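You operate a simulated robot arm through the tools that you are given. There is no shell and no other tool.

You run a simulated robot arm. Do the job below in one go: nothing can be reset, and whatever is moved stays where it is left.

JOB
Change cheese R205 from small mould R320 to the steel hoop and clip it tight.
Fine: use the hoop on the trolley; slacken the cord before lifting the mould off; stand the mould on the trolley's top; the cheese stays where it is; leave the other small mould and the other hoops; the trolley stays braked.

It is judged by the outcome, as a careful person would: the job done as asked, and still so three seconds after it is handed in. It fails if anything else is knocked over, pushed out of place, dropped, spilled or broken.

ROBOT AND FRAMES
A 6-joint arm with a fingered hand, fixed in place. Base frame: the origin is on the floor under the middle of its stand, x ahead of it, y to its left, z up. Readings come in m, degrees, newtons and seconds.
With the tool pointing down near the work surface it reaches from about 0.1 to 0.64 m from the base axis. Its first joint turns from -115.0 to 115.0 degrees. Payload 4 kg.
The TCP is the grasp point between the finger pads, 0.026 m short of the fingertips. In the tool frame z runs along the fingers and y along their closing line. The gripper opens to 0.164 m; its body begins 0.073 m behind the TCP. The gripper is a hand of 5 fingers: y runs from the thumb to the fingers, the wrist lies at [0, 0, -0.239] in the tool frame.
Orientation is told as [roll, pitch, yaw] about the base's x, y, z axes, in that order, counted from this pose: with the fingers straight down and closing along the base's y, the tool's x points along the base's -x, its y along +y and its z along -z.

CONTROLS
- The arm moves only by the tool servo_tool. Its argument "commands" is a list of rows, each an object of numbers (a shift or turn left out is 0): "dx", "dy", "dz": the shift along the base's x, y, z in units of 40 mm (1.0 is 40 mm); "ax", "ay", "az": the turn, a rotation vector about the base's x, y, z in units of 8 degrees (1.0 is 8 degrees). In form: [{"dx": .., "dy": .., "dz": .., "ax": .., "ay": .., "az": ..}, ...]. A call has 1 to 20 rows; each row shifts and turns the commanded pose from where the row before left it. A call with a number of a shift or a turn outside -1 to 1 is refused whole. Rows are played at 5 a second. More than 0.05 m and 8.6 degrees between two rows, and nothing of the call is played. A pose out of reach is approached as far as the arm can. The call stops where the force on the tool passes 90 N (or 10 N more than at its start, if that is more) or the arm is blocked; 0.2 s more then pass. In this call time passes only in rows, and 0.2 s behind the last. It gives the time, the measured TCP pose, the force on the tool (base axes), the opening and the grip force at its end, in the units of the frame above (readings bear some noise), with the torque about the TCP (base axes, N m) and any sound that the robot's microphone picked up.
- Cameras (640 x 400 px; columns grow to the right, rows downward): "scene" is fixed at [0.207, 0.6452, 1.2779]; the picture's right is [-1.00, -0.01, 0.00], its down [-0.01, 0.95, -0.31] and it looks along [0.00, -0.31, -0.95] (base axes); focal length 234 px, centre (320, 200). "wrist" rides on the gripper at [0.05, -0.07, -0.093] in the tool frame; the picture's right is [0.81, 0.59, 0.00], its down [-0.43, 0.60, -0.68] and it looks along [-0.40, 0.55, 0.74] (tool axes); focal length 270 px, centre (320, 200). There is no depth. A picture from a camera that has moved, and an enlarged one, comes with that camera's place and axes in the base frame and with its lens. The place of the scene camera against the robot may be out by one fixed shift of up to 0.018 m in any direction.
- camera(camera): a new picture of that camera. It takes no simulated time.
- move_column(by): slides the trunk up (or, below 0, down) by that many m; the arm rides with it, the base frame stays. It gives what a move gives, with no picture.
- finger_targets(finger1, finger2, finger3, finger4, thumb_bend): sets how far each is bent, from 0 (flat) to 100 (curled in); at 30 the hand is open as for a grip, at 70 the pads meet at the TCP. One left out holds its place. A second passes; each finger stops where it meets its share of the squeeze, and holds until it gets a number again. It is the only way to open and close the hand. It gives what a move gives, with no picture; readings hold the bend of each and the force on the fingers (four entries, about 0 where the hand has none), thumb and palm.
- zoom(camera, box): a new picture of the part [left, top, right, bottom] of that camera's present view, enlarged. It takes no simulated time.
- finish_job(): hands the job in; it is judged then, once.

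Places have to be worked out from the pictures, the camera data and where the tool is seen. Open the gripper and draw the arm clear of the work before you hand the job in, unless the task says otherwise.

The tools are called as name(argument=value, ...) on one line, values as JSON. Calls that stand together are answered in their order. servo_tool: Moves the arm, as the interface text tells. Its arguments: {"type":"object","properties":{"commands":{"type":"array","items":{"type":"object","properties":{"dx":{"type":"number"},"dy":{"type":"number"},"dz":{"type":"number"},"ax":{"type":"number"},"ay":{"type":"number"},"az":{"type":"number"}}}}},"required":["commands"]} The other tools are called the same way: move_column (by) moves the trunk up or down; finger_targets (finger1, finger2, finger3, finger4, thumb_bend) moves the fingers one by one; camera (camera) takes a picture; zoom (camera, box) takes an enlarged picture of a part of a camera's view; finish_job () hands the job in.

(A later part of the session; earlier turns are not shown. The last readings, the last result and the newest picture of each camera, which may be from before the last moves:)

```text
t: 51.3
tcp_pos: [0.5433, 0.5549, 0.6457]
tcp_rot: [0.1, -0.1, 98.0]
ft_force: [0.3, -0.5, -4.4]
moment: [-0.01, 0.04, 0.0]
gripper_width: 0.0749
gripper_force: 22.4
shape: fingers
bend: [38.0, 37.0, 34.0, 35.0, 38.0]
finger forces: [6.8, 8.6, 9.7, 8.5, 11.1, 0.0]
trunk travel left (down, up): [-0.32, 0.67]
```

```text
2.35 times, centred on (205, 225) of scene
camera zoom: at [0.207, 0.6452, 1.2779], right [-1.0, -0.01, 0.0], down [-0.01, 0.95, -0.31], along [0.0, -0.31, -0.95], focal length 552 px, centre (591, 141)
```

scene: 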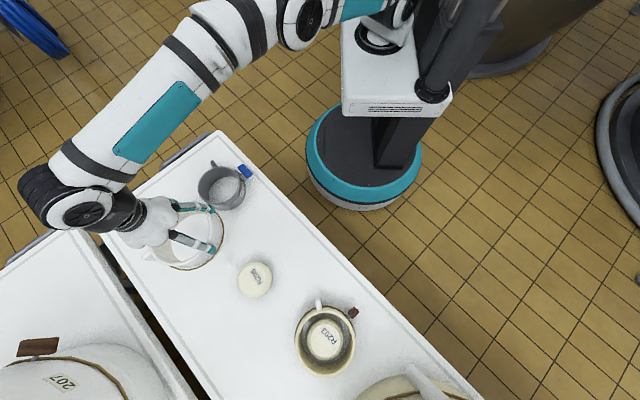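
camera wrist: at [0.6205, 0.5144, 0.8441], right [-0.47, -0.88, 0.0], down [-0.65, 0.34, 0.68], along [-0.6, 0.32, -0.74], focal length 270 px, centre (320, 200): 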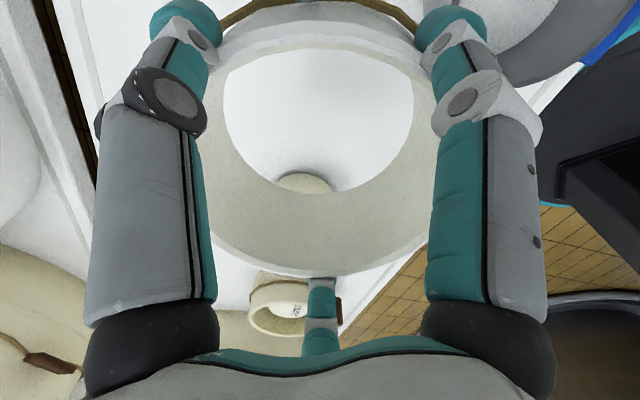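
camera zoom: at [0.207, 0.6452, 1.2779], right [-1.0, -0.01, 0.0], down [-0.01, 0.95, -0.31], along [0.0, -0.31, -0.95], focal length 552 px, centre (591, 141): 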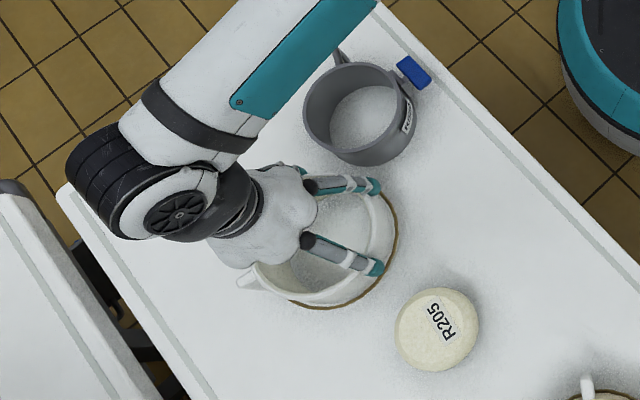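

Clearances to the hoop and cheese look fine (≥3 cm for the fingers). I'll lower in 2 mm steps toward contact, watching the vertical force.

servo_tool(commands=[{"dz": -0.05}, {"dz": -0.05}, {"dz": -0.05}, {"dz": -0.05}])

servo_tool(commands=[{"dz": -0.04}, {"dz": -0.04}])

```text
t: 52.3
tcp_pos: [0.5436, 0.554, 0.6361]
tcp_rot: [0.0, 0.0, 98.1]
ft_force: [0.6, -0.4, -4.3]
moment: [-0.01, 0.02, 0.04]
gripper_width: 0.075
gripper_force: 22.7
shape: fingers
bend: [38.0, 37.0, 34.0, 35.0, 38.0]
finger forces: [6.7, 8.7, 9.7, 8.5, 11.1, 0.1]
trunk travel left (down, up): [-0.32, 0.67]
```

```text
t: 52.9
tcp_pos: [0.5441, 0.5544, 0.6341]
tcp_rot: [-0.1, -0.1, 98.2]
ft_force: [0.1, 0.6, -2.8]
moment: [-0.01, -0.08, 0.01]
gripper_width: 0.0751
gripper_force: 22.5
shape: fingers
bend: [38.0, 37.0, 34.0, 35.0, 38.0]
finger forces: [6.6, 8.7, 9.8, 8.5, 11.2, 0.0]
trunk travel left (down, up): [-0.32, 0.67]
```

Contact is beginning (−4.3 → −2.8 N). One more small step.

servo_tool(commands=[{"dz": -0.03}, {"dz": -0.02}])

```text
t: 53.5
tcp_pos: [0.5441, 0.5539, 0.6338]
tcp_rot: [-0.1, 0.0, 98.1]
ft_force: [-0.2, 0.1, 6.2]
moment: [-0.22, -0.27, 0.0]
gripper_width: 0.0751
gripper_force: 23.8
shape: fingers
bend: [38.0, 37.0, 34.0, 35.0, 37.0]
finger forces: [6.9, 9.1, 10.1, 8.5, 12.2, 0.1]
trunk travel left (down, up): [-0.32, 0.67]
```

The mould is seated on the trolley (force reversed to +6 N). I'll release it in steps: digits to 36, then 30.

finger_targets(finger1=35, finger2=35, finger3=33, finger4=33, thumb_bend=35)

finger_targets(finger1=30, finger2=30, finger3=29, finger4=29, thumb_bend=30)

zoom(camera="scene", box=[120, 140, 290, 310])

camera(camera="wrist")

```text
t: 54.5
tcp_pos: [0.5441, 0.5533, 0.6322]
tcp_rot: [-0.1, 0.0, 98.1]
ft_force: [-2.0, 0.5, 0.9]
moment: [0.0, 0.05, 0.03]
gripper_width: 0.0792
gripper_force: 0.5
shape: fingers
bend: [35.0, 35.0, 32.0, 33.0, 35.0]
finger forces: [0.0, 0.6, 1.0, 0.4, 0.0, 0.1]
trunk travel left (down, up): [-0.32, 0.67]
```

```text
t: 55.5
tcp_pos: [0.5434, 0.5529, 0.6322]
tcp_rot: [0.0, 0.0, 97.9]
ft_force: [0.0, -0.4, 0.7]
moment: [0.0, -0.02, -0.02]
gripper_width: 0.0905
gripper_force: 0.1
shape: fingers
bend: [30.0, 30.0, 28.0, 28.0, 30.0]
finger forces: [0.0, 0.0, 0.0, 0.0, 0.0, 0.0]
trunk travel left (down, up): [-0.32, 0.67]
```

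```text
2.35 times, centred on (205, 225) of scene
camera zoom: at [0.207, 0.6452, 1.2779], right [-1.0, -0.01, 0.0], down [-0.01, 0.95, -0.31], along [0.0, -0.31, -0.95], focal length 552 px, centre (591, 141)
```

zoom: 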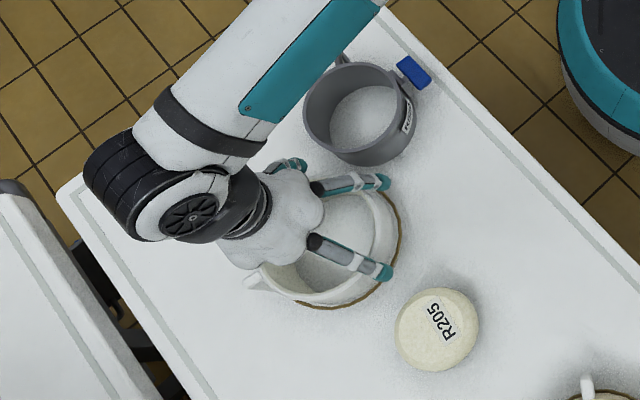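

```text
taken
camera wrist: at [0.62, 0.5134, 0.727], right [-0.47, -0.88, 0.0], down [-0.65, 0.35, 0.68], along [-0.6, 0.32, -0.74], focal length 270 px, centre (320, 200)
```

wrist: 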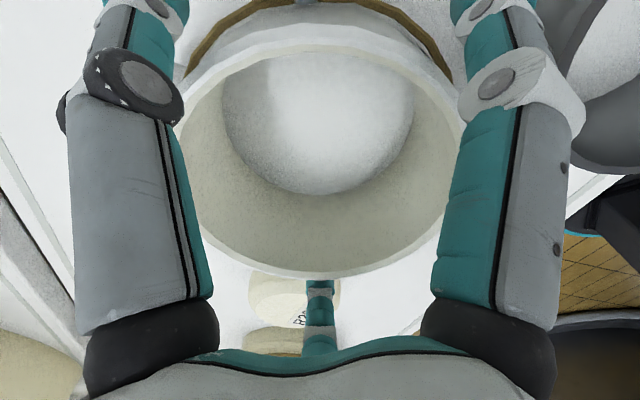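

Released without disturbing it. I'll raise the trunk straight up and look at everything.

move_column(by=0.06)

move_column(by=0.14)

servo_tool(commands=[{"dx": -0.5, "dy": -0.8}, {"dx": -0.5, "dy": -0.8}, {"dx": -0.5, "dy": -0.8}, {"dx": -0.5, "dy": -0.8}, {"dx": -0.5, "dy": -0.8}, {"dx": -0.5, "dy": -0.8}, {"dx": -0.5, "dy": -0.8}])

servo_tool(commands=[{"az": -1}, {"az": -1}, {"az": -1}, {"az": -1}, {"az": -1}, {"az": -1}, {"az": -1}, {"az": -1}, {"az": -1}, {"az": -1}, {"az": -1}, {"az": -1}, {"az": -1}, {"az": -0.5}])

camera(camera="scene")

camera(camera="wrist")

```text
t: 56.5
tcp_pos: [0.5441, 0.5542, 0.6921]
tcp_rot: [0.0, 0.0, 98.0]
ft_force: [-0.1, -0.1, -0.8]
moment: [0.02, 0.0, 0.01]
gripper_width: 0.0903
gripper_force: 0.0
shape: fingers
bend: [30.0, 30.0, 28.0, 28.0, 30.0]
finger forces: [0.0, 0.0, 0.0, 0.0, 0.0, 0.1]
trunk travel left (down, up): [-0.38, 0.61]
```

```text
t: 58.2
tcp_pos: [0.5441, 0.5528, 0.8318]
tcp_rot: [0.1, 0.1, 98.0]
ft_force: [-0.1, 0.1, 0.2]
moment: [0.02, -0.02, -0.01]
gripper_width: 0.0905
gripper_force: 0.1
shape: fingers
bend: [30.0, 30.0, 28.0, 28.0, 30.0]
finger forces: [0.1, 0.1, 0.1, 0.0, 0.1, 0.1]
trunk travel left (down, up): [-0.52, 0.47]
```

```text
t: 59.8
tcp_pos: [0.4035, 0.3316, 0.8343]
tcp_rot: [0.0, 0.0, 98.1]
ft_force: [0.1, 0.0, 1.3]
moment: [0.01, 0.02, -0.01]
gripper_width: 0.0906
gripper_force: 0.1
shape: fingers
bend: [30.0, 30.0, 28.0, 28.0, 30.0]
finger forces: [0.0, 0.0, 0.0, 0.0, 0.0, 0.1]
trunk travel left (down, up): [-0.52, 0.47]
```

```text
t: 62.8
tcp_pos: [0.404, 0.3296, 0.8328]
tcp_rot: [0.1, -0.1, -10.1]
ft_force: [0.0, 0.6, 0.1]
moment: [-0.01, 0.01, -0.02]
gripper_width: 0.0908
gripper_force: 0.0
shape: fingers
bend: [30.0, 30.0, 28.0, 28.0, 30.0]
finger forces: [0.1, 0.0, 0.1, 0.0, 0.1, 0.0]
trunk travel left (down, up): [-0.52, 0.47]
```

```text
taken
```

scene: 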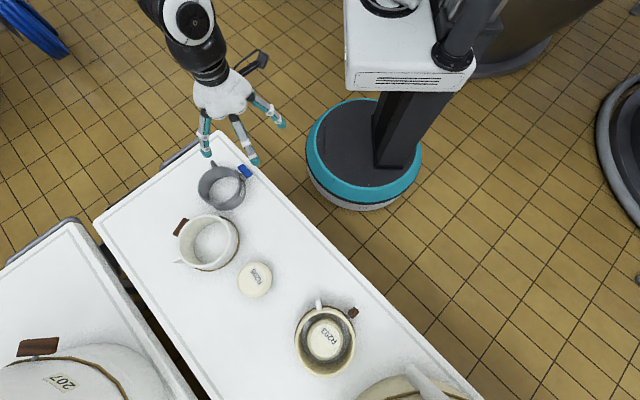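

```text
taken
camera wrist: at [0.3421, 0.2702, 0.9271], right [-0.69, 0.72, 0.0], down [0.53, 0.51, 0.68], along [0.49, 0.47, -0.74], focal length 270 px, centre (320, 200)
```

wrist: 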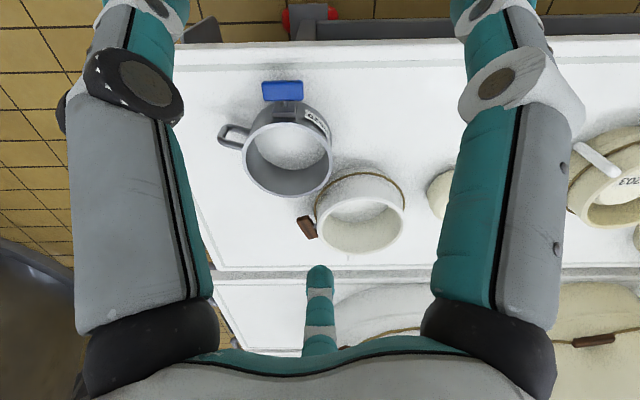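

The mould stands upright; the hoop with blue clip is in view. I'll zoom to measure the hoop, its clip, handle and the gap to the mould.

zoom(camera="wrist", box=[200, 60, 420, 270])

zoom(camera="scene", box=[165, 150, 285, 300])

```text
1.90 times, centred on (310, 165) of wrist
camera zoom: at [0.3421, 0.2702, 0.9271], right [-0.69, 0.72, 0.0], down [0.53, 0.51, 0.68], along [0.49, 0.47, -0.74], focal length 515 px, centre (339, 267)
```

zoom: 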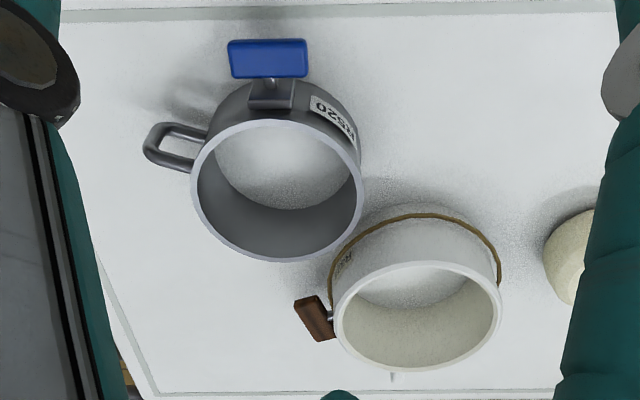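

```text
2.67 times, centred on (225, 225) of scene
camera zoom: at [0.207, 0.6452, 1.2779], right [-1.0, -0.01, 0.0], down [-0.01, 0.95, -0.31], along [0.0, -0.31, -0.95], focal length 625 px, centre (573, 133)
```

zoom: 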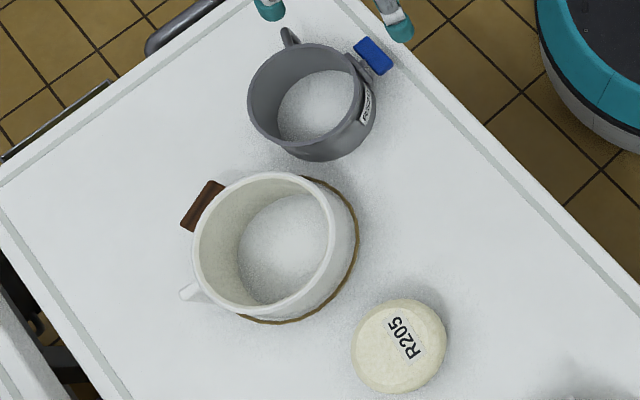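

I'll zoom in further on the hoop in both views for accurate measurement.

zoom(camera="wrist", box=[205, 70, 345, 210])

zoom(camera="scene", box=[190, 155, 260, 215])

zoom(camera="scene", box=[165, 205, 285, 305])

```text
2.86 times, centred on (275, 140) of wrist
camera zoom: at [0.3421, 0.2702, 0.9271], right [-0.69, 0.72, 0.0], down [0.53, 0.51, 0.68], along [0.49, 0.47, -0.74], focal length 772 px, centre (449, 371)
```

zoom: 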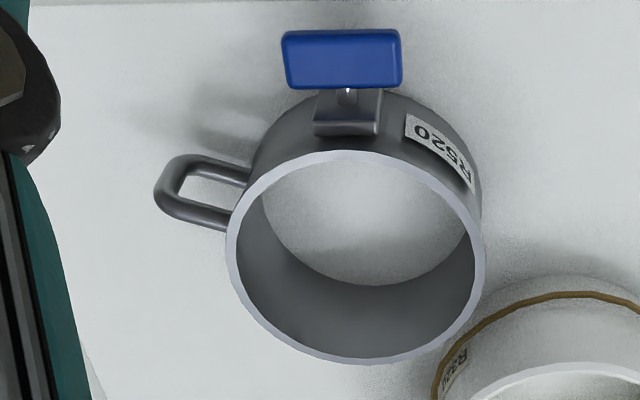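

```text
6.67 times, centred on (225, 185) of scene
camera zoom: at [0.207, 0.6452, 1.2779], right [-1.0, -0.01, 0.0], down [-0.01, 0.95, -0.31], along [0.0, -0.31, -0.95], focal length 1563 px, centre (953, 300)
```

zoom: 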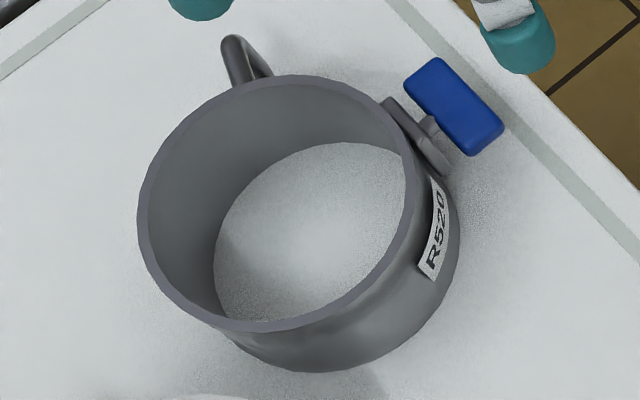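

```text
4.00 times, centred on (225, 255) of scene
camera zoom: at [0.207, 0.6452, 1.2779], right [-1.0, -0.01, 0.0], down [-0.01, 0.95, -0.31], along [0.0, -0.31, -0.95], focal length 938 px, centre (700, -20)
```

zoom: 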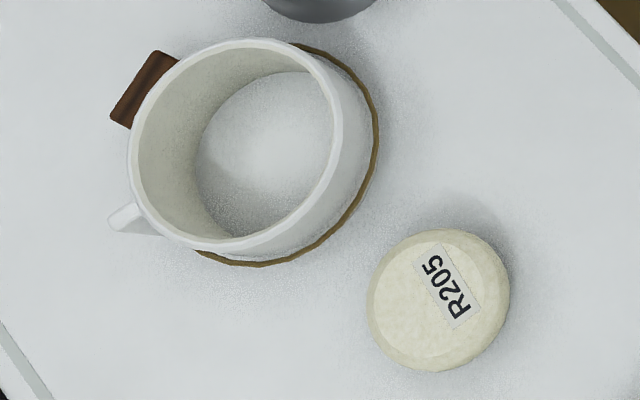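

Hoop R520: rim z≈0.619, OD≈0.124, centre (0.5285, 0.3885); its T-clip is horizontal at −135° (z≈0.587) and handle at −67°. I'll pre-shape the digits, go above it with yaw −8°, thumb between clip and handle.

finger_targets(finger1=34, finger2=34, finger3=34, finger4=34, thumb_bend=34)

servo_tool(commands=[{"dx": 0.62, "dy": 0.295, "az": 0.25}, {"dx": 0.62, "dy": 0.295}, {"dx": 0.62, "dy": 0.295}, {"dx": 0.62, "dy": 0.295}, {"dx": 0.63, "dy": 0.293}])

camera(camera="wrist")

camera(camera="scene")

```text
t: 63.8
tcp_pos: [0.4036, 0.3294, 0.833]
tcp_rot: [0.0, 0.1, -10.0]
ft_force: [-0.2, 0.1, 0.4]
moment: [-0.01, 0.05, -0.03]
gripper_width: 0.0821
gripper_force: 0.0
shape: fingers
bend: [34.0, 34.0, 34.0, 34.0, 34.0]
finger forces: [0.1, 0.1, 0.1, 0.0, 0.0, 0.0]
trunk travel left (down, up): [-0.52, 0.47]
```

```text
t: 65.0
tcp_pos: [0.5289, 0.3884, 0.8326]
tcp_rot: [-0.1, 0.1, -8.0]
ft_force: [-0.1, 0.2, -0.8]
moment: [-0.02, -0.01, 0.03]
gripper_width: 0.0819
gripper_force: 0.0
shape: fingers
bend: [34.0, 34.0, 34.0, 34.0, 34.0]
finger forces: [0.1, 0.1, 0.1, 0.1, 0.0, 0.0]
trunk travel left (down, up): [-0.52, 0.47]
```

```text
taken
camera wrist: at [0.4699, 0.3267, 0.9277], right [-0.72, 0.69, 0.0], down [0.51, 0.53, 0.68], along [0.47, 0.49, -0.74], focal length 270 px, centre (320, 200)
```

wrist: 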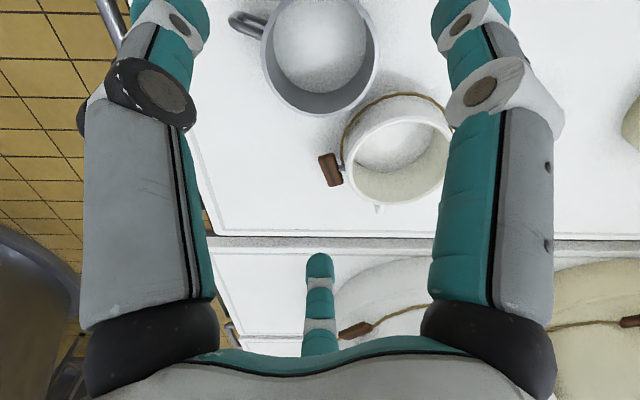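

```text
taken
```

scene: 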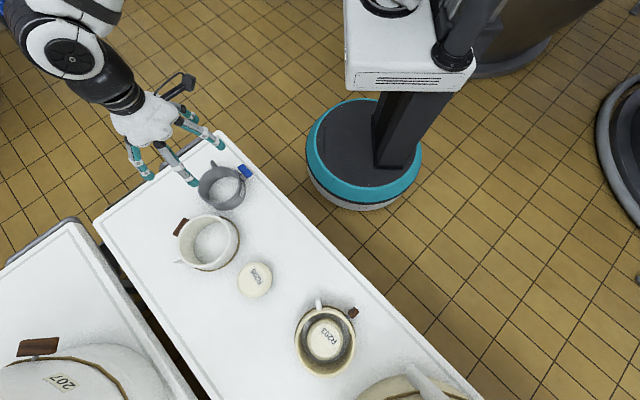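

Aligned above the hoop. Lowering 15 cm by trunk and checking.

move_column(by=-0.14)

camera(camera="wrist")

zoom(camera="scene", box=[140, 110, 290, 260])

```text
t: 66.7
tcp_pos: [0.5284, 0.3875, 0.6946]
tcp_rot: [0.0, 0.0, -8.0]
ft_force: [-0.3, 1.0, 0.0]
moment: [-0.01, -0.01, 0.0]
gripper_width: 0.0818
gripper_force: 0.0
shape: fingers
bend: [34.0, 34.0, 34.0, 34.0, 34.0]
finger forces: [0.0, 0.0, 0.0, 0.0, 0.1, 0.1]
trunk travel left (down, up): [-0.38, 0.61]
```

```text
taken
camera wrist: at [0.4694, 0.3266, 0.788], right [-0.72, 0.69, 0.0], down [0.51, 0.53, 0.68], along [0.47, 0.49, -0.74], focal length 270 px, centre (320, 200)
```

wrist: 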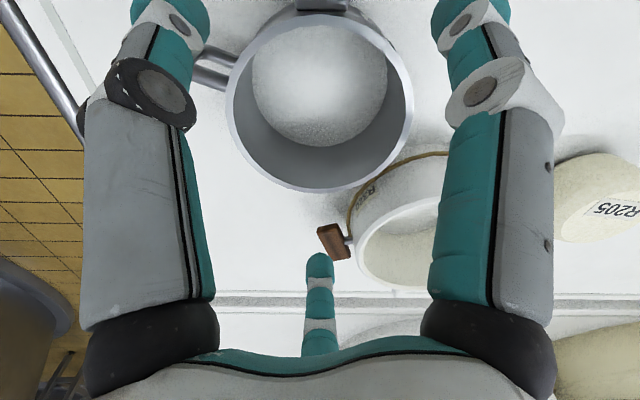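

```text
2.67 times, centred on (215, 185) of scene
camera zoom: at [0.207, 0.6452, 1.2779], right [-1.0, -0.01, 0.0], down [-0.01, 0.95, -0.31], along [0.0, -0.31, -0.95], focal length 625 px, centre (600, 240)
```

zoom: 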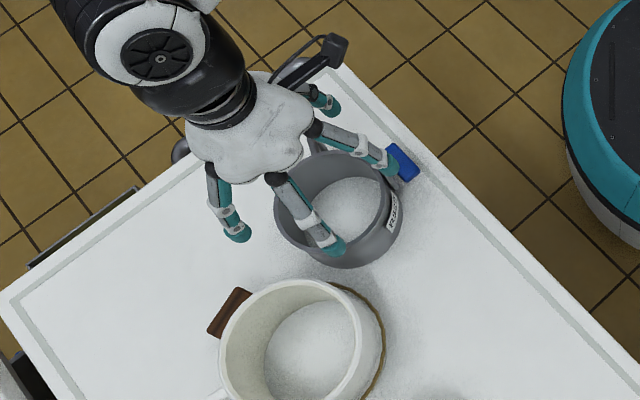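

Clearances computed: thumb >3 cm from the handle and >1.5 cm from the clip bar. Lowering in two more stages to TCP z≈0.624.

move_column(by=-0.045)

move_column(by=-0.024)

camera(camera="wrist")

zoom(camera="scene", box=[150, 130, 280, 250])

```text
t: 67.5
tcp_pos: [0.5286, 0.3891, 0.6492]
tcp_rot: [0.0, 0.0, -8.1]
ft_force: [0.2, -0.3, -0.1]
moment: [-0.03, 0.0, -0.03]
gripper_width: 0.0819
gripper_force: 0.0
shape: fingers
bend: [34.0, 34.0, 34.0, 34.0, 34.0]
finger forces: [0.1, 0.0, 0.0, 0.0, 0.0, 0.1]
trunk travel left (down, up): [-0.335, 0.655]
```

```text
t: 68.2
tcp_pos: [0.5286, 0.3886, 0.6251]
tcp_rot: [0.0, 0.1, -7.9]
ft_force: [0.0, 0.6, 0.0]
moment: [0.02, 0.01, 0.05]
gripper_width: 0.0821
gripper_force: 0.1
shape: fingers
bend: [34.0, 34.0, 34.0, 34.0, 34.0]
finger forces: [0.0, 0.2, 0.1, 0.0, 0.0, 0.0]
trunk travel left (down, up): [-0.311, 0.679]
```

```text
taken
camera wrist: at [0.4694, 0.3266, 0.7189], right [-0.72, 0.69, 0.0], down [0.51, 0.53, 0.68], along [0.47, 0.49, -0.74], focal length 270 px, centre (320, 200)
```

wrist: 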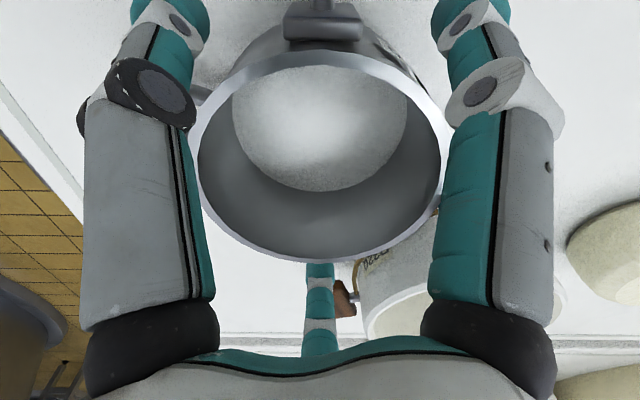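

```text
3.33 times, centred on (215, 190) of scene
camera zoom: at [0.207, 0.6452, 1.2779], right [-1.0, -0.01, 0.0], down [-0.01, 0.95, -0.31], along [0.0, -0.31, -0.95], focal length 782 px, centre (670, 233)
```

zoom: 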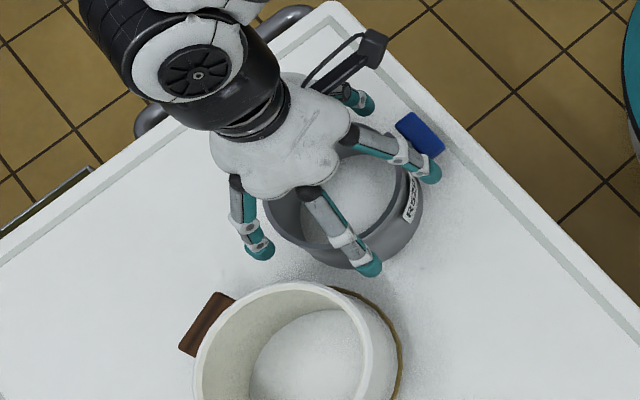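

All digits surround the hoop with no contact. Closing in steps.

finger_targets(finger1=40, finger2=40, finger3=40, finger4=40, thumb_bend=40)

finger_targets(finger1=44, finger2=44, finger3=44, finger4=44, thumb_bend=44)

finger_targets(finger1=48, finger2=48, finger3=48, finger4=48, thumb_bend=48)

zoom(camera="scene", box=[150, 130, 280, 250])

camera(camera="wrist")

```text
t: 69.2
tcp_pos: [0.5298, 0.3894, 0.623]
tcp_rot: [0.0, 0.0, -8.1]
ft_force: [1.0, 1.6, 1.7]
moment: [0.04, -0.06, 0.01]
gripper_width: 0.0675
gripper_force: 0.7
shape: fingers
bend: [40.0, 40.0, 39.0, 40.0, 40.0]
finger forces: [0.0, 0.1, 1.4, 0.0, 0.1, 0.1]
trunk travel left (down, up): [-0.311, 0.679]
```

```text
t: 70.2
tcp_pos: [0.5298, 0.3886, 0.6253]
tcp_rot: [0.1, 0.1, -8.0]
ft_force: [0.9, 0.3, 2.6]
moment: [-0.05, -0.02, -0.01]
gripper_width: 0.0646
gripper_force: 8.9
shape: fingers
bend: [41.0, 41.0, 39.0, 41.0, 41.0]
finger forces: [2.5, 2.5, 4.8, 2.7, 4.8, 0.0]
trunk travel left (down, up): [-0.311, 0.679]
```

```text
t: 71.2
tcp_pos: [0.5295, 0.3885, 0.6247]
tcp_rot: [0.0, 0.1, -8.0]
ft_force: [-0.5, -2.7, 4.2]
moment: [-0.17, 0.01, 0.01]
gripper_width: 0.0639
gripper_force: 18.1
shape: fingers
bend: [42.0, 42.0, 40.0, 42.0, 42.0]
finger forces: [5.8, 5.8, 7.3, 6.0, 10.9, 0.0]
trunk travel left (down, up): [-0.311, 0.679]
```

```text
3.33 times, centred on (215, 190) of scene
camera zoom: at [0.207, 0.6452, 1.2779], right [-1.0, -0.01, 0.0], down [-0.01, 0.95, -0.31], along [0.0, -0.31, -0.95], focal length 782 px, centre (670, 233)
```

zoom: 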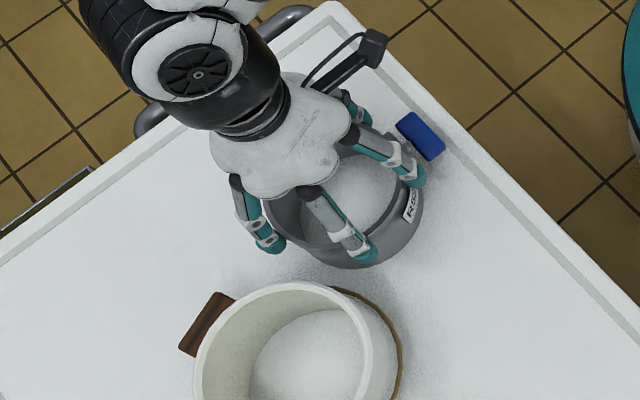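

```text
taken
camera wrist: at [0.4693, 0.3263, 0.7192], right [-0.72, 0.69, 0.0], down [0.51, 0.53, 0.68], along [0.47, 0.49, -0.74], focal length 270 px, centre (320, 200)
```

wrist: 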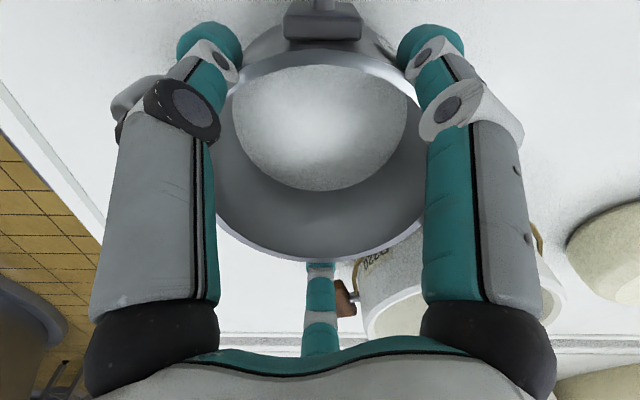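

The hoop is gripped (6–11 N per digit). I'll firm a little and lift 3 cm to check.

finger_targets(finger1=51, finger2=51, finger3=50, finger4=51, thumb_bend=50)

move_column(by=0.03)

camera(camera="wrist")

zoom(camera="scene", box=[150, 130, 280, 250])

```text
t: 72.2
tcp_pos: [0.5296, 0.3884, 0.6244]
tcp_rot: [0.0, 0.0, -8.0]
ft_force: [-1.6, -2.8, 5.3]
moment: [-0.23, 0.08, -0.01]
gripper_width: 0.0634
gripper_force: 20.8
shape: fingers
bend: [43.0, 42.0, 40.0, 42.0, 43.0]
finger forces: [6.8, 7.6, 8.3, 7.2, 13.4, 0.0]
trunk travel left (down, up): [-0.311, 0.679]
```

```text
t: 73.0
tcp_pos: [0.5283, 0.3889, 0.6544]
tcp_rot: [0.0, 0.0, -8.1]
ft_force: [0.3, 0.1, -3.9]
moment: [0.03, -0.02, -0.01]
gripper_width: 0.0634
gripper_force: 22.7
shape: fingers
bend: [43.0, 42.0, 40.0, 43.0, 43.0]
finger forces: [6.7, 8.4, 9.3, 7.2, 12.8, 0.0]
trunk travel left (down, up): [-0.341, 0.649]
```

```text
taken
camera wrist: at [0.4695, 0.3268, 0.7485], right [-0.72, 0.69, 0.0], down [0.51, 0.53, 0.68], along [0.47, 0.49, -0.74], focal length 270 px, centre (320, 200)
```

wrist: 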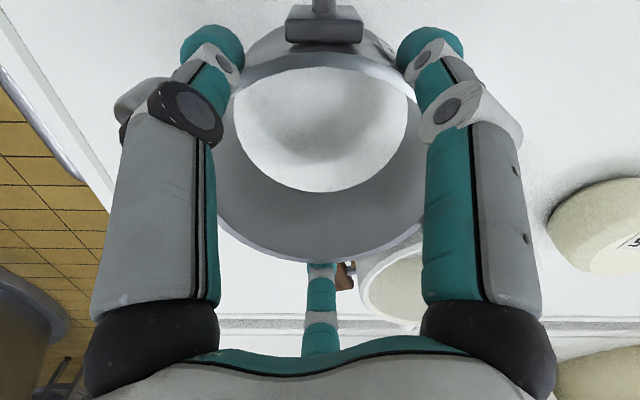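

```text
3.33 times, centred on (215, 190) of scene
camera zoom: at [0.207, 0.6452, 1.2779], right [-1.0, -0.01, 0.0], down [-0.01, 0.95, -0.31], along [0.0, -0.31, -0.95], focal length 782 px, centre (670, 233)
```

zoom: 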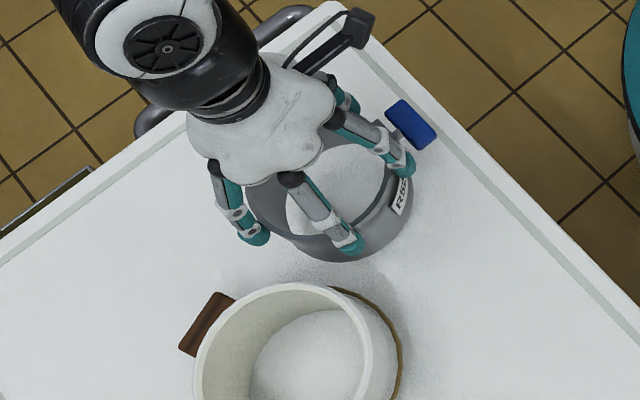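

Lifted (≈4 N) and centred. I'll raise it well clear, and take an accurate fix of the cheese now that it's exposed.

move_column(by=0.12)

zoom(camera="scene", box=[225, 250, 285, 310])

camera(camera="wrist")

```text
t: 74.5
tcp_pos: [0.5303, 0.3885, 0.7744]
tcp_rot: [0.0, 0.0, -8.0]
ft_force: [-0.1, -1.0, -3.6]
moment: [0.02, -0.02, -0.02]
gripper_width: 0.0634
gripper_force: 22.3
shape: fingers
bend: [43.0, 42.0, 40.0, 43.0, 43.0]
finger forces: [6.7, 8.4, 9.2, 7.2, 12.8, 0.0]
trunk travel left (down, up): [-0.461, 0.529]
```

```text
6.67 times, centred on (255, 280) of scene
camera zoom: at [0.207, 0.6452, 1.2779], right [-1.0, -0.01, 0.0], down [-0.01, 0.95, -0.31], along [0.0, -0.31, -0.95], focal length 1563 px, centre (753, -333)
```

zoom: 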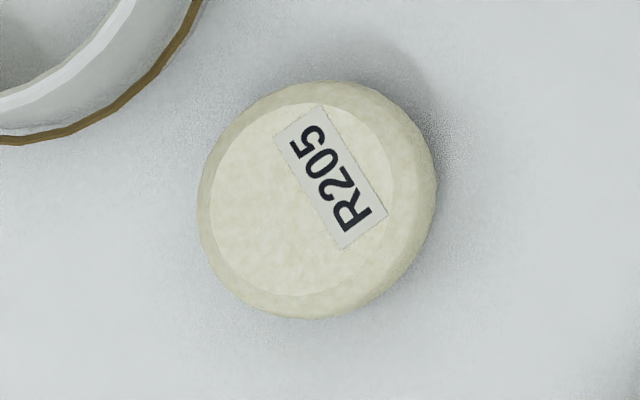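

```text
taken
camera wrist: at [0.4696, 0.3268, 0.8685], right [-0.72, 0.69, 0.0], down [0.51, 0.53, 0.68], along [0.47, 0.49, -0.74], focal length 270 px, centre (320, 200)
```

wrist: 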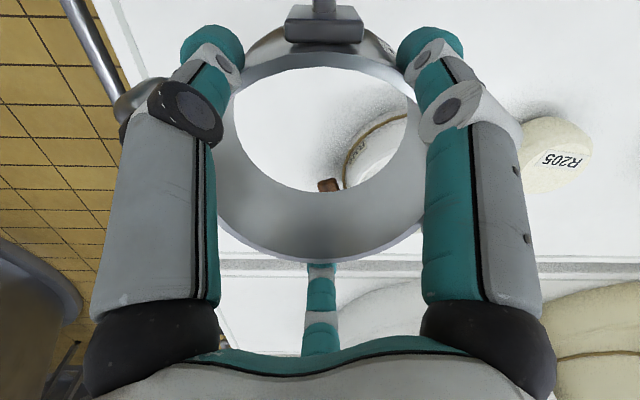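

Cheese centre ≈(0.403, 0.6577), diameter ≈0.10 m, so about 9 mm radial clearance inside the hoop. I'll carry the hoop over to that point at this height.

servo_tool(commands=[{"dx": -0.2652, "dy": 0.5615}, {"dx": -0.2652, "dy": 0.5615}, {"dx": -0.2652, "dy": 0.5615}, {"dx": -0.2652, "dy": 0.5615}, {"dx": -0.2652, "dy": 0.5615}, {"dx": -0.2652, "dy": 0.5615}, {"dx": -0.2652, "dy": 0.5615}, {"dx": -0.2652, "dy": 0.5615}, {"dx": -0.2652, "dy": 0.5615}, {"dx": -0.2652, "dy": 0.5615}, {"dx": -0.2652, "dy": 0.5615}, {"dx": -0.2652, "dy": 0.5615}])

camera(camera="wrist")

zoom(camera="scene", box=[120, 190, 300, 330])

```text
t: 77.1
tcp_pos: [0.4021, 0.6594, 0.7754]
tcp_rot: [-0.1, 0.0, -7.9]
ft_force: [1.3, -0.5, -2.5]
moment: [0.04, -0.02, 0.01]
gripper_width: 0.0632
gripper_force: 21.8
shape: fingers
bend: [43.0, 42.0, 40.0, 43.0, 44.0]
finger forces: [6.5, 8.4, 8.8, 7.2, 12.6, 0.0]
trunk travel left (down, up): [-0.461, 0.529]
```

```text
taken
camera wrist: at [0.3421, 0.5971, 0.87], right [-0.72, 0.69, 0.0], down [0.51, 0.53, 0.68], along [0.47, 0.49, -0.74], focal length 270 px, centre (320, 200)
```

wrist: 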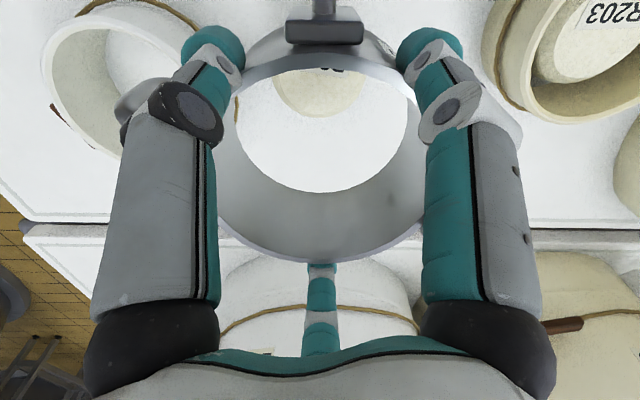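

```text
2.86 times, centred on (210, 260) of scene
camera zoom: at [0.207, 0.6452, 1.2779], right [-1.0, -0.01, 0.0], down [-0.01, 0.95, -0.31], along [0.0, -0.31, -0.95], focal length 670 px, centre (634, 29)
```

zoom: 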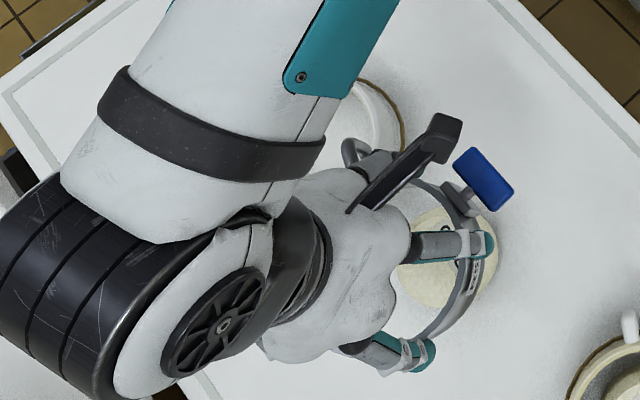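

The hoop is centred over the cheese. I'll lower it to just above the cheese top, then check centring.

move_column(by=-0.08)

camera(camera="wrist")

zoom(camera="scene", box=[200, 220, 300, 320])

```text
t: 78.2
tcp_pos: [0.4021, 0.6592, 0.696]
tcp_rot: [-0.1, -0.1, -7.9]
ft_force: [0.1, 0.4, -3.4]
moment: [0.01, 0.01, 0.0]
gripper_width: 0.0632
gripper_force: 21.8
shape: fingers
bend: [43.0, 42.0, 40.0, 43.0, 44.0]
finger forces: [6.5, 8.4, 8.7, 7.4, 12.5, 0.0]
trunk travel left (down, up): [-0.381, 0.609]
```

```text
taken
camera wrist: at [0.3421, 0.5967, 0.7902], right [-0.72, 0.69, 0.0], down [0.51, 0.53, 0.68], along [0.47, 0.49, -0.74], focal length 270 px, centre (320, 200)
```

wrist: 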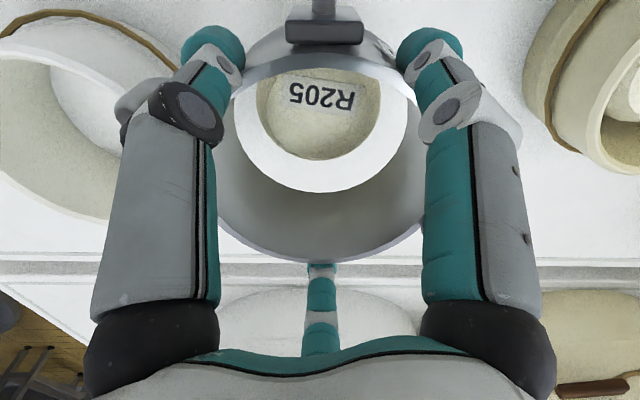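

```text
4.00 times, centred on (250, 270) of scene
camera zoom: at [0.207, 0.6452, 1.2779], right [-1.0, -0.01, 0.0], down [-0.01, 0.95, -0.31], along [0.0, -0.31, -0.95], focal length 938 px, centre (600, -80)
```

zoom: 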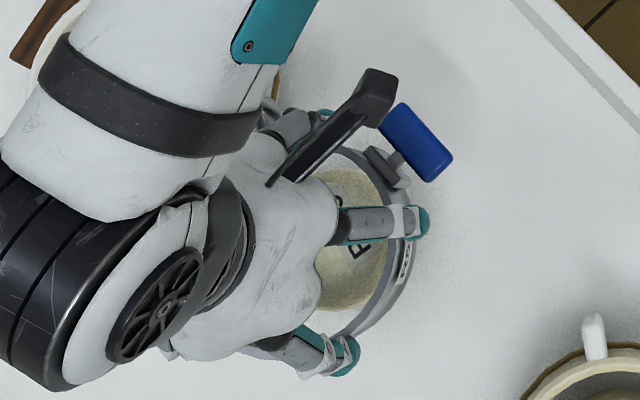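

Hoop is centred within ~2 mm; I'll nudge (+1.2, −1.4 mm) and lower gradually over the cheese, checking the force.

servo_tool(commands=[{"dx": 0.03, "dy": -0.035}, {"dz": -0.15}, {"dz": -0.15}, {"dz": -0.15}, {"dz": -0.15}])

camera(camera="wrist")

zoom(camera="scene", box=[200, 220, 300, 320])

```text
t: 79.5
tcp_pos: [0.4037, 0.6565, 0.67]
tcp_rot: [0.0, 0.0, -8.0]
ft_force: [-0.3, -0.3, -4.2]
moment: [0.01, -0.02, 0.01]
gripper_width: 0.0628
gripper_force: 21.9
shape: fingers
bend: [43.0, 42.0, 40.0, 43.0, 44.0]
finger forces: [6.5, 8.5, 8.9, 7.4, 12.7, 0.0]
trunk travel left (down, up): [-0.381, 0.609]
```

```text
taken
camera wrist: at [0.3431, 0.5952, 0.7658], right [-0.72, 0.69, 0.0], down [0.51, 0.53, 0.68], along [0.47, 0.49, -0.74], focal length 270 px, centre (320, 200)
```

wrist: 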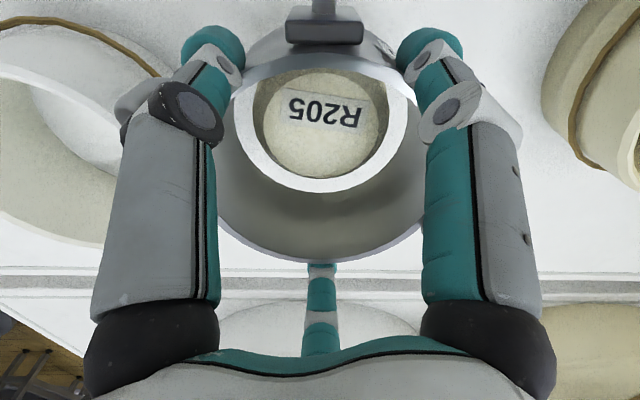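

```text
4.00 times, centred on (250, 270) of scene
camera zoom: at [0.207, 0.6452, 1.2779], right [-1.0, -0.01, 0.0], down [-0.01, 0.95, -0.31], along [0.0, -0.31, -0.95], focal length 938 px, centre (600, -80)
```

zoom: 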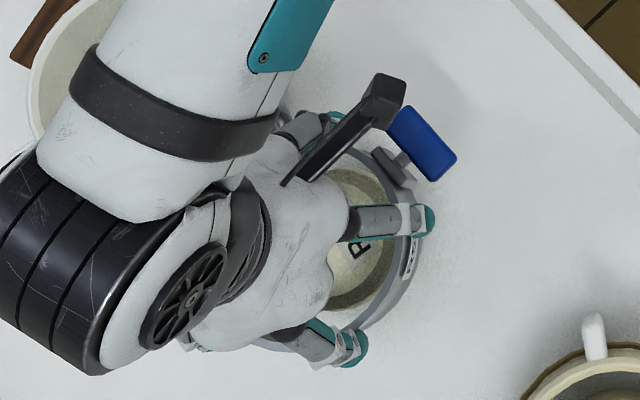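

Still clear all round; cheese sits a hair toward the right in view, so I'll nudge back ~1.5 mm and continue down to ~1 cm above the table.

servo_tool(commands=[{"dx": -0.025, "dy": 0.03}, {"dz": -0.1}, {"dz": -0.1}, {"dz": -0.1}, {"dz": -0.1}, {"dz": -0.1}, {"dz": -0.1}, {"dz": -0.1}, {"dz": -0.1}, {"dz": -0.05}])

camera(camera="wrist")

```text
t: 81.7
tcp_pos: [0.4016, 0.6581, 0.6361]
tcp_rot: [-0.2, 0.1, -8.1]
ft_force: [0.2, -0.3, -3.9]
moment: [0.03, -0.01, -0.03]
gripper_width: 0.0632
gripper_force: 21.8
shape: fingers
bend: [43.0, 42.0, 40.0, 43.0, 44.0]
finger forces: [6.5, 8.4, 8.8, 7.4, 12.6, 0.1]
trunk travel left (down, up): [-0.381, 0.609]
```

```text
taken
camera wrist: at [0.3425, 0.5964, 0.7316], right [-0.72, 0.69, 0.0], down [0.51, 0.53, 0.68], along [0.47, 0.49, -0.74], focal length 270 px, centre (320, 200)
```

wrist: 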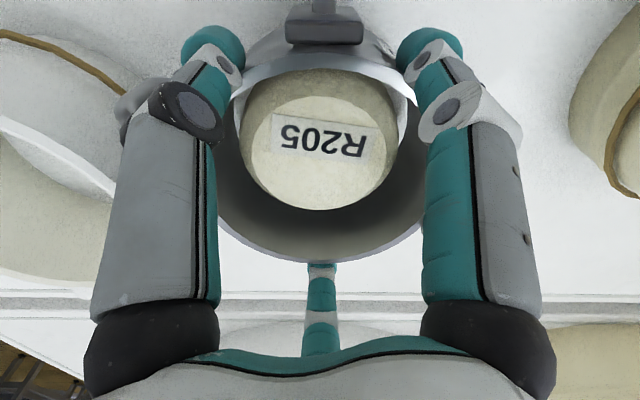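

No contact with the cheese. Lowering the last centimetre in 2 mm, then 1 mm steps.

servo_tool(commands=[{"dz": -0.05}, {"dz": -0.05}, {"dz": -0.05}, {"dz": -0.05}])

servo_tool(commands=[{"dz": -0.03}, {"dz": -0.03}])

```text
t: 82.7
tcp_pos: [0.4024, 0.6577, 0.6299]
tcp_rot: [0.0, 0.0, -8.0]
ft_force: [-0.5, 0.5, -3.0]
moment: [0.02, -0.03, -0.01]
gripper_width: 0.0632
gripper_force: 22.0
shape: fingers
bend: [43.0, 42.0, 40.0, 43.0, 44.0]
finger forces: [6.5, 8.4, 8.8, 7.4, 12.6, 0.0]
trunk travel left (down, up): [-0.381, 0.609]
```

```text
t: 83.2
tcp_pos: [0.4018, 0.6575, 0.6258]
tcp_rot: [0.0, -0.1, -8.0]
ft_force: [0.5, 0.0, -2.7]
moment: [0.04, 0.02, -0.01]
gripper_width: 0.0631
gripper_force: 21.3
shape: fingers
bend: [43.0, 42.0, 40.0, 43.0, 44.0]
finger forces: [6.4, 8.4, 8.8, 7.4, 12.5, 0.0]
trunk travel left (down, up): [-0.381, 0.609]
```

Nearly at the table height (0.6245). Two more 1 mm steps.

servo_tool(commands=[{"dz": -0.025}, {"dz": -0.025}])

```text
t: 83.8
tcp_pos: [0.4018, 0.6583, 0.6253]
tcp_rot: [-0.1, 0.0, -8.0]
ft_force: [-0.8, -0.5, -1.5]
moment: [-0.09, 0.11, -0.01]
gripper_width: 0.0634
gripper_force: 22.1
shape: fingers
bend: [43.0, 42.0, 40.0, 43.0, 44.0]
finger forces: [6.6, 8.3, 8.7, 7.3, 12.7, 0.1]
trunk travel left (down, up): [-0.381, 0.609]
```

Contact is beginning (−1.5 N). One more small step to seat it.

servo_tool(commands=[{"dz": -0.025}, {"dz": -0.015}])

camera(camera="wrist")

zoom(camera="scene", box=[200, 220, 300, 320])

```text
t: 84.5
tcp_pos: [0.4031, 0.6586, 0.6242]
tcp_rot: [0.0, -0.2, -8.1]
ft_force: [2.6, 1.1, 5.0]
moment: [-0.28, 0.13, 0.07]
gripper_width: 0.063
gripper_force: 22.1
shape: fingers
bend: [43.0, 42.0, 40.0, 43.0, 44.0]
finger forces: [6.2, 8.0, 9.2, 7.7, 12.1, 0.1]
trunk travel left (down, up): [-0.381, 0.609]
```

```text
taken
camera wrist: at [0.3424, 0.5965, 0.7191], right [-0.72, 0.69, 0.0], down [0.51, 0.53, 0.68], along [0.47, 0.49, -0.73], focal length 270 px, centre (320, 200)
```

wrist: 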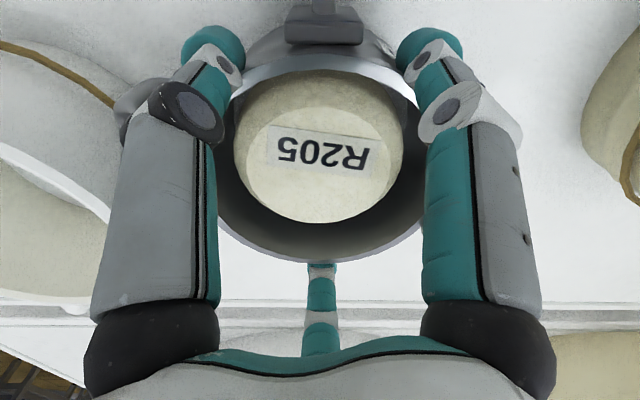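

```text
4.00 times, centred on (250, 270) of scene
camera zoom: at [0.207, 0.6452, 1.2779], right [-1.0, -0.01, 0.0], down [-0.01, 0.95, -0.31], along [0.0, -0.31, -0.95], focal length 938 px, centre (600, -80)
```

zoom: 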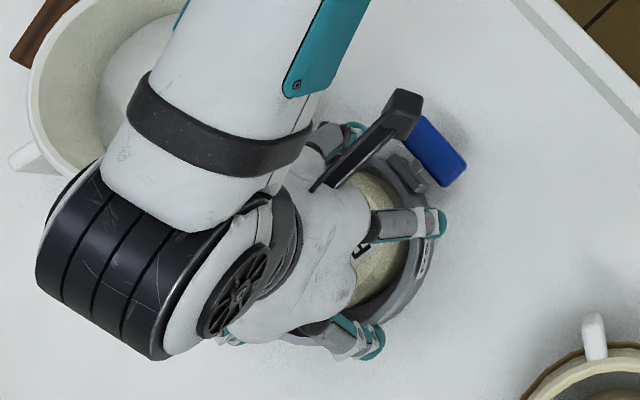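

The hoop is seated around the cheese. Releasing in steps to 34 (the opening that was clear of the clip before).

finger_targets(finger1=40, finger2=40, finger3=38, finger4=40, thumb_bend=40)

finger_targets(finger1=34, finger2=34, finger3=33, finger4=34, thumb_bend=34)

move_column(by=0.05)

camera(camera="wrist")

```text
t: 85.5
tcp_pos: [0.4019, 0.6578, 0.6239]
tcp_rot: [0.0, 0.0, -8.1]
ft_force: [0.4, 0.1, 0.1]
moment: [0.0, -0.03, 0.01]
gripper_width: 0.0669
gripper_force: 0.6
shape: fingers
bend: [40.0, 40.0, 37.0, 40.0, 40.0]
finger forces: [0.0, 0.1, 0.8, 0.1, 0.0, 0.0]
trunk travel left (down, up): [-0.381, 0.609]
```

```text
t: 86.5
tcp_pos: [0.4023, 0.6584, 0.6223]
tcp_rot: [0.0, 0.1, -8.0]
ft_force: [0.2, 0.5, 0.2]
moment: [0.02, 0.01, -0.02]
gripper_width: 0.081
gripper_force: 0.1
shape: fingers
bend: [34.0, 34.0, 33.0, 34.0, 34.0]
finger forces: [0.0, 0.0, 0.0, 0.0, 0.0, 0.0]
trunk travel left (down, up): [-0.381, 0.609]
```

```text
t: 87.4
tcp_pos: [0.4024, 0.6588, 0.6735]
tcp_rot: [0.0, 0.0, -8.0]
ft_force: [0.0, 0.1, -1.0]
moment: [0.0, -0.04, -0.03]
gripper_width: 0.0814
gripper_force: 0.1
shape: fingers
bend: [34.0, 34.0, 33.0, 34.0, 34.0]
finger forces: [0.0, 0.1, 0.0, 0.0, 0.0, 0.0]
trunk travel left (down, up): [-0.431, 0.559]
```

```text
taken
camera wrist: at [0.3419, 0.5967, 0.7678], right [-0.72, 0.69, 0.0], down [0.51, 0.53, 0.68], along [0.47, 0.49, -0.74], focal length 270 px, centre (320, 200)
```

wrist: 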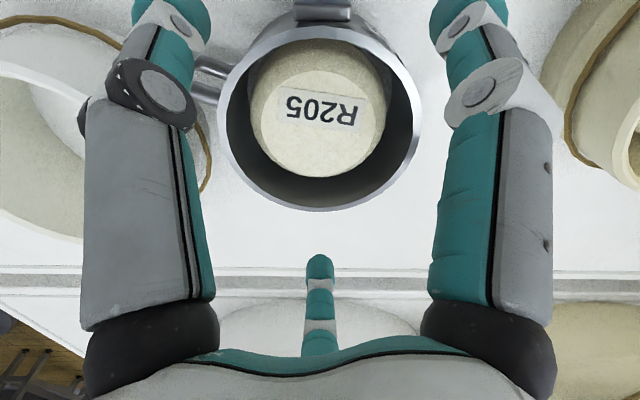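

Hoop placed cleanly, cheese centred inside. I'll rise, back away, and return to the 45°-tilted pose used for the toggle, to inspect the clip.

move_column(by=0.13)

servo_tool(commands=[{"dx": -0.45, "dy": -0.6}, {"dx": -0.45, "dy": -0.6}, {"dx": -0.45, "dy": -0.6}, {"dx": -0.45, "dy": -0.6}, {"dx": -0.45, "dy": -0.6}, {"dx": -0.45, "dy": -0.6}, {"dx": -0.3, "dy": -0.4}])

servo_tool(commands=[{"az": 1}, {"az": 1}, {"az": 1}, {"az": 1}, {"az": 1}, {"az": 1}, {"az": 0.68}, {"ax": 0.72, "ay": -0.69}, {"ax": 0.72, "ay": -0.69}, {"ax": 0.72, "ay": -0.69}, {"ax": 0.72, "ay": -0.69}, {"ax": 0.72, "ay": -0.69}, {"ax": 0.43, "ay": -0.41}])

zoom(camera="scene", box=[205, 225, 305, 315])

camera(camera="wrist")

```text
t: 89.0
tcp_pos: [0.4017, 0.6589, 0.8032]
tcp_rot: [0.0, 0.0, -8.0]
ft_force: [0.4, -0.1, 0.4]
moment: [-0.01, 0.01, 0.02]
gripper_width: 0.0811
gripper_force: 0.1
shape: fingers
bend: [34.0, 34.0, 33.0, 34.0, 34.0]
finger forces: [0.0, 0.0, 0.0, 0.1, 0.0, 0.0]
trunk travel left (down, up): [-0.561, 0.429]
```

```text
t: 90.5
tcp_pos: [0.2801, 0.4989, 0.8035]
tcp_rot: [0.0, 0.0, -7.9]
ft_force: [-0.1, 0.8, -0.2]
moment: [-0.01, 0.0, -0.01]
gripper_width: 0.0813
gripper_force: 0.1
shape: fingers
bend: [34.0, 34.0, 33.0, 34.0, 34.0]
finger forces: [0.0, 0.0, 0.0, 0.0, 0.0, 0.0]
trunk travel left (down, up): [-0.561, 0.429]
```

```text
t: 93.3
tcp_pos: [0.2868, 0.4928, 0.8016]
tcp_rot: [-1.0, -39.8, 45.2]
ft_force: [0.4, 0.7, -0.3]
moment: [0.02, 0.04, -0.04]
gripper_width: 0.0816
gripper_force: 0.0
shape: fingers
bend: [34.0, 34.0, 33.0, 34.0, 34.0]
finger forces: [0.0, 0.1, 0.0, 0.1, 0.1, 0.0]
out of reach, approached as far as the arm can: row 12
trunk travel left (down, up): [-0.561, 0.429]
```

```text
4.44 times, centred on (255, 270) of scene
camera zoom: at [0.207, 0.6452, 1.2779], right [-1.0, -0.01, 0.0], down [-0.01, 0.95, -0.31], along [0.0, -0.31, -0.95], focal length 1042 px, centre (609, -111)
```

zoom: 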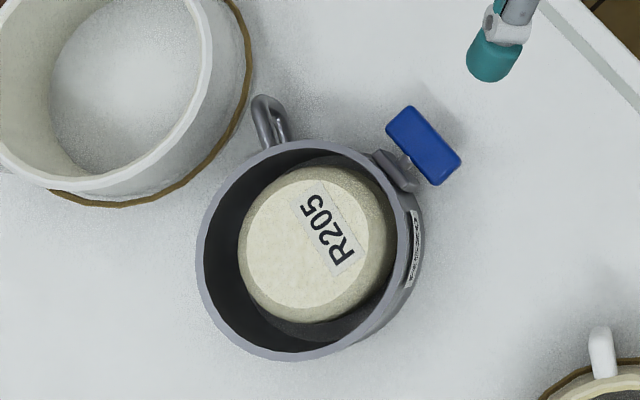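

```text
taken
camera wrist: at [0.2641, 0.3746, 0.8427], right [-0.85, -0.02, -0.53], down [-0.5, 0.36, 0.79], along [0.17, 0.93, -0.32], focal length 270 px, centre (320, 200)
```

wrist: 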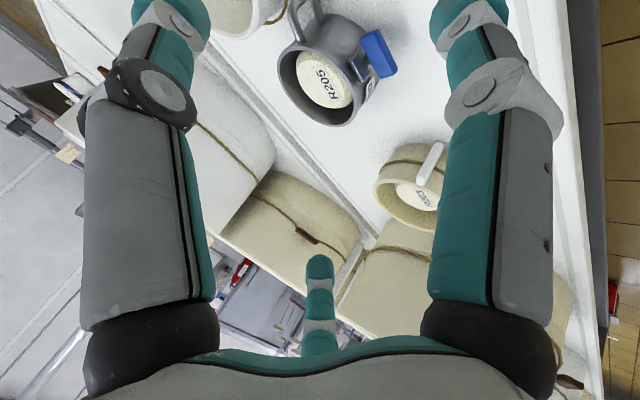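

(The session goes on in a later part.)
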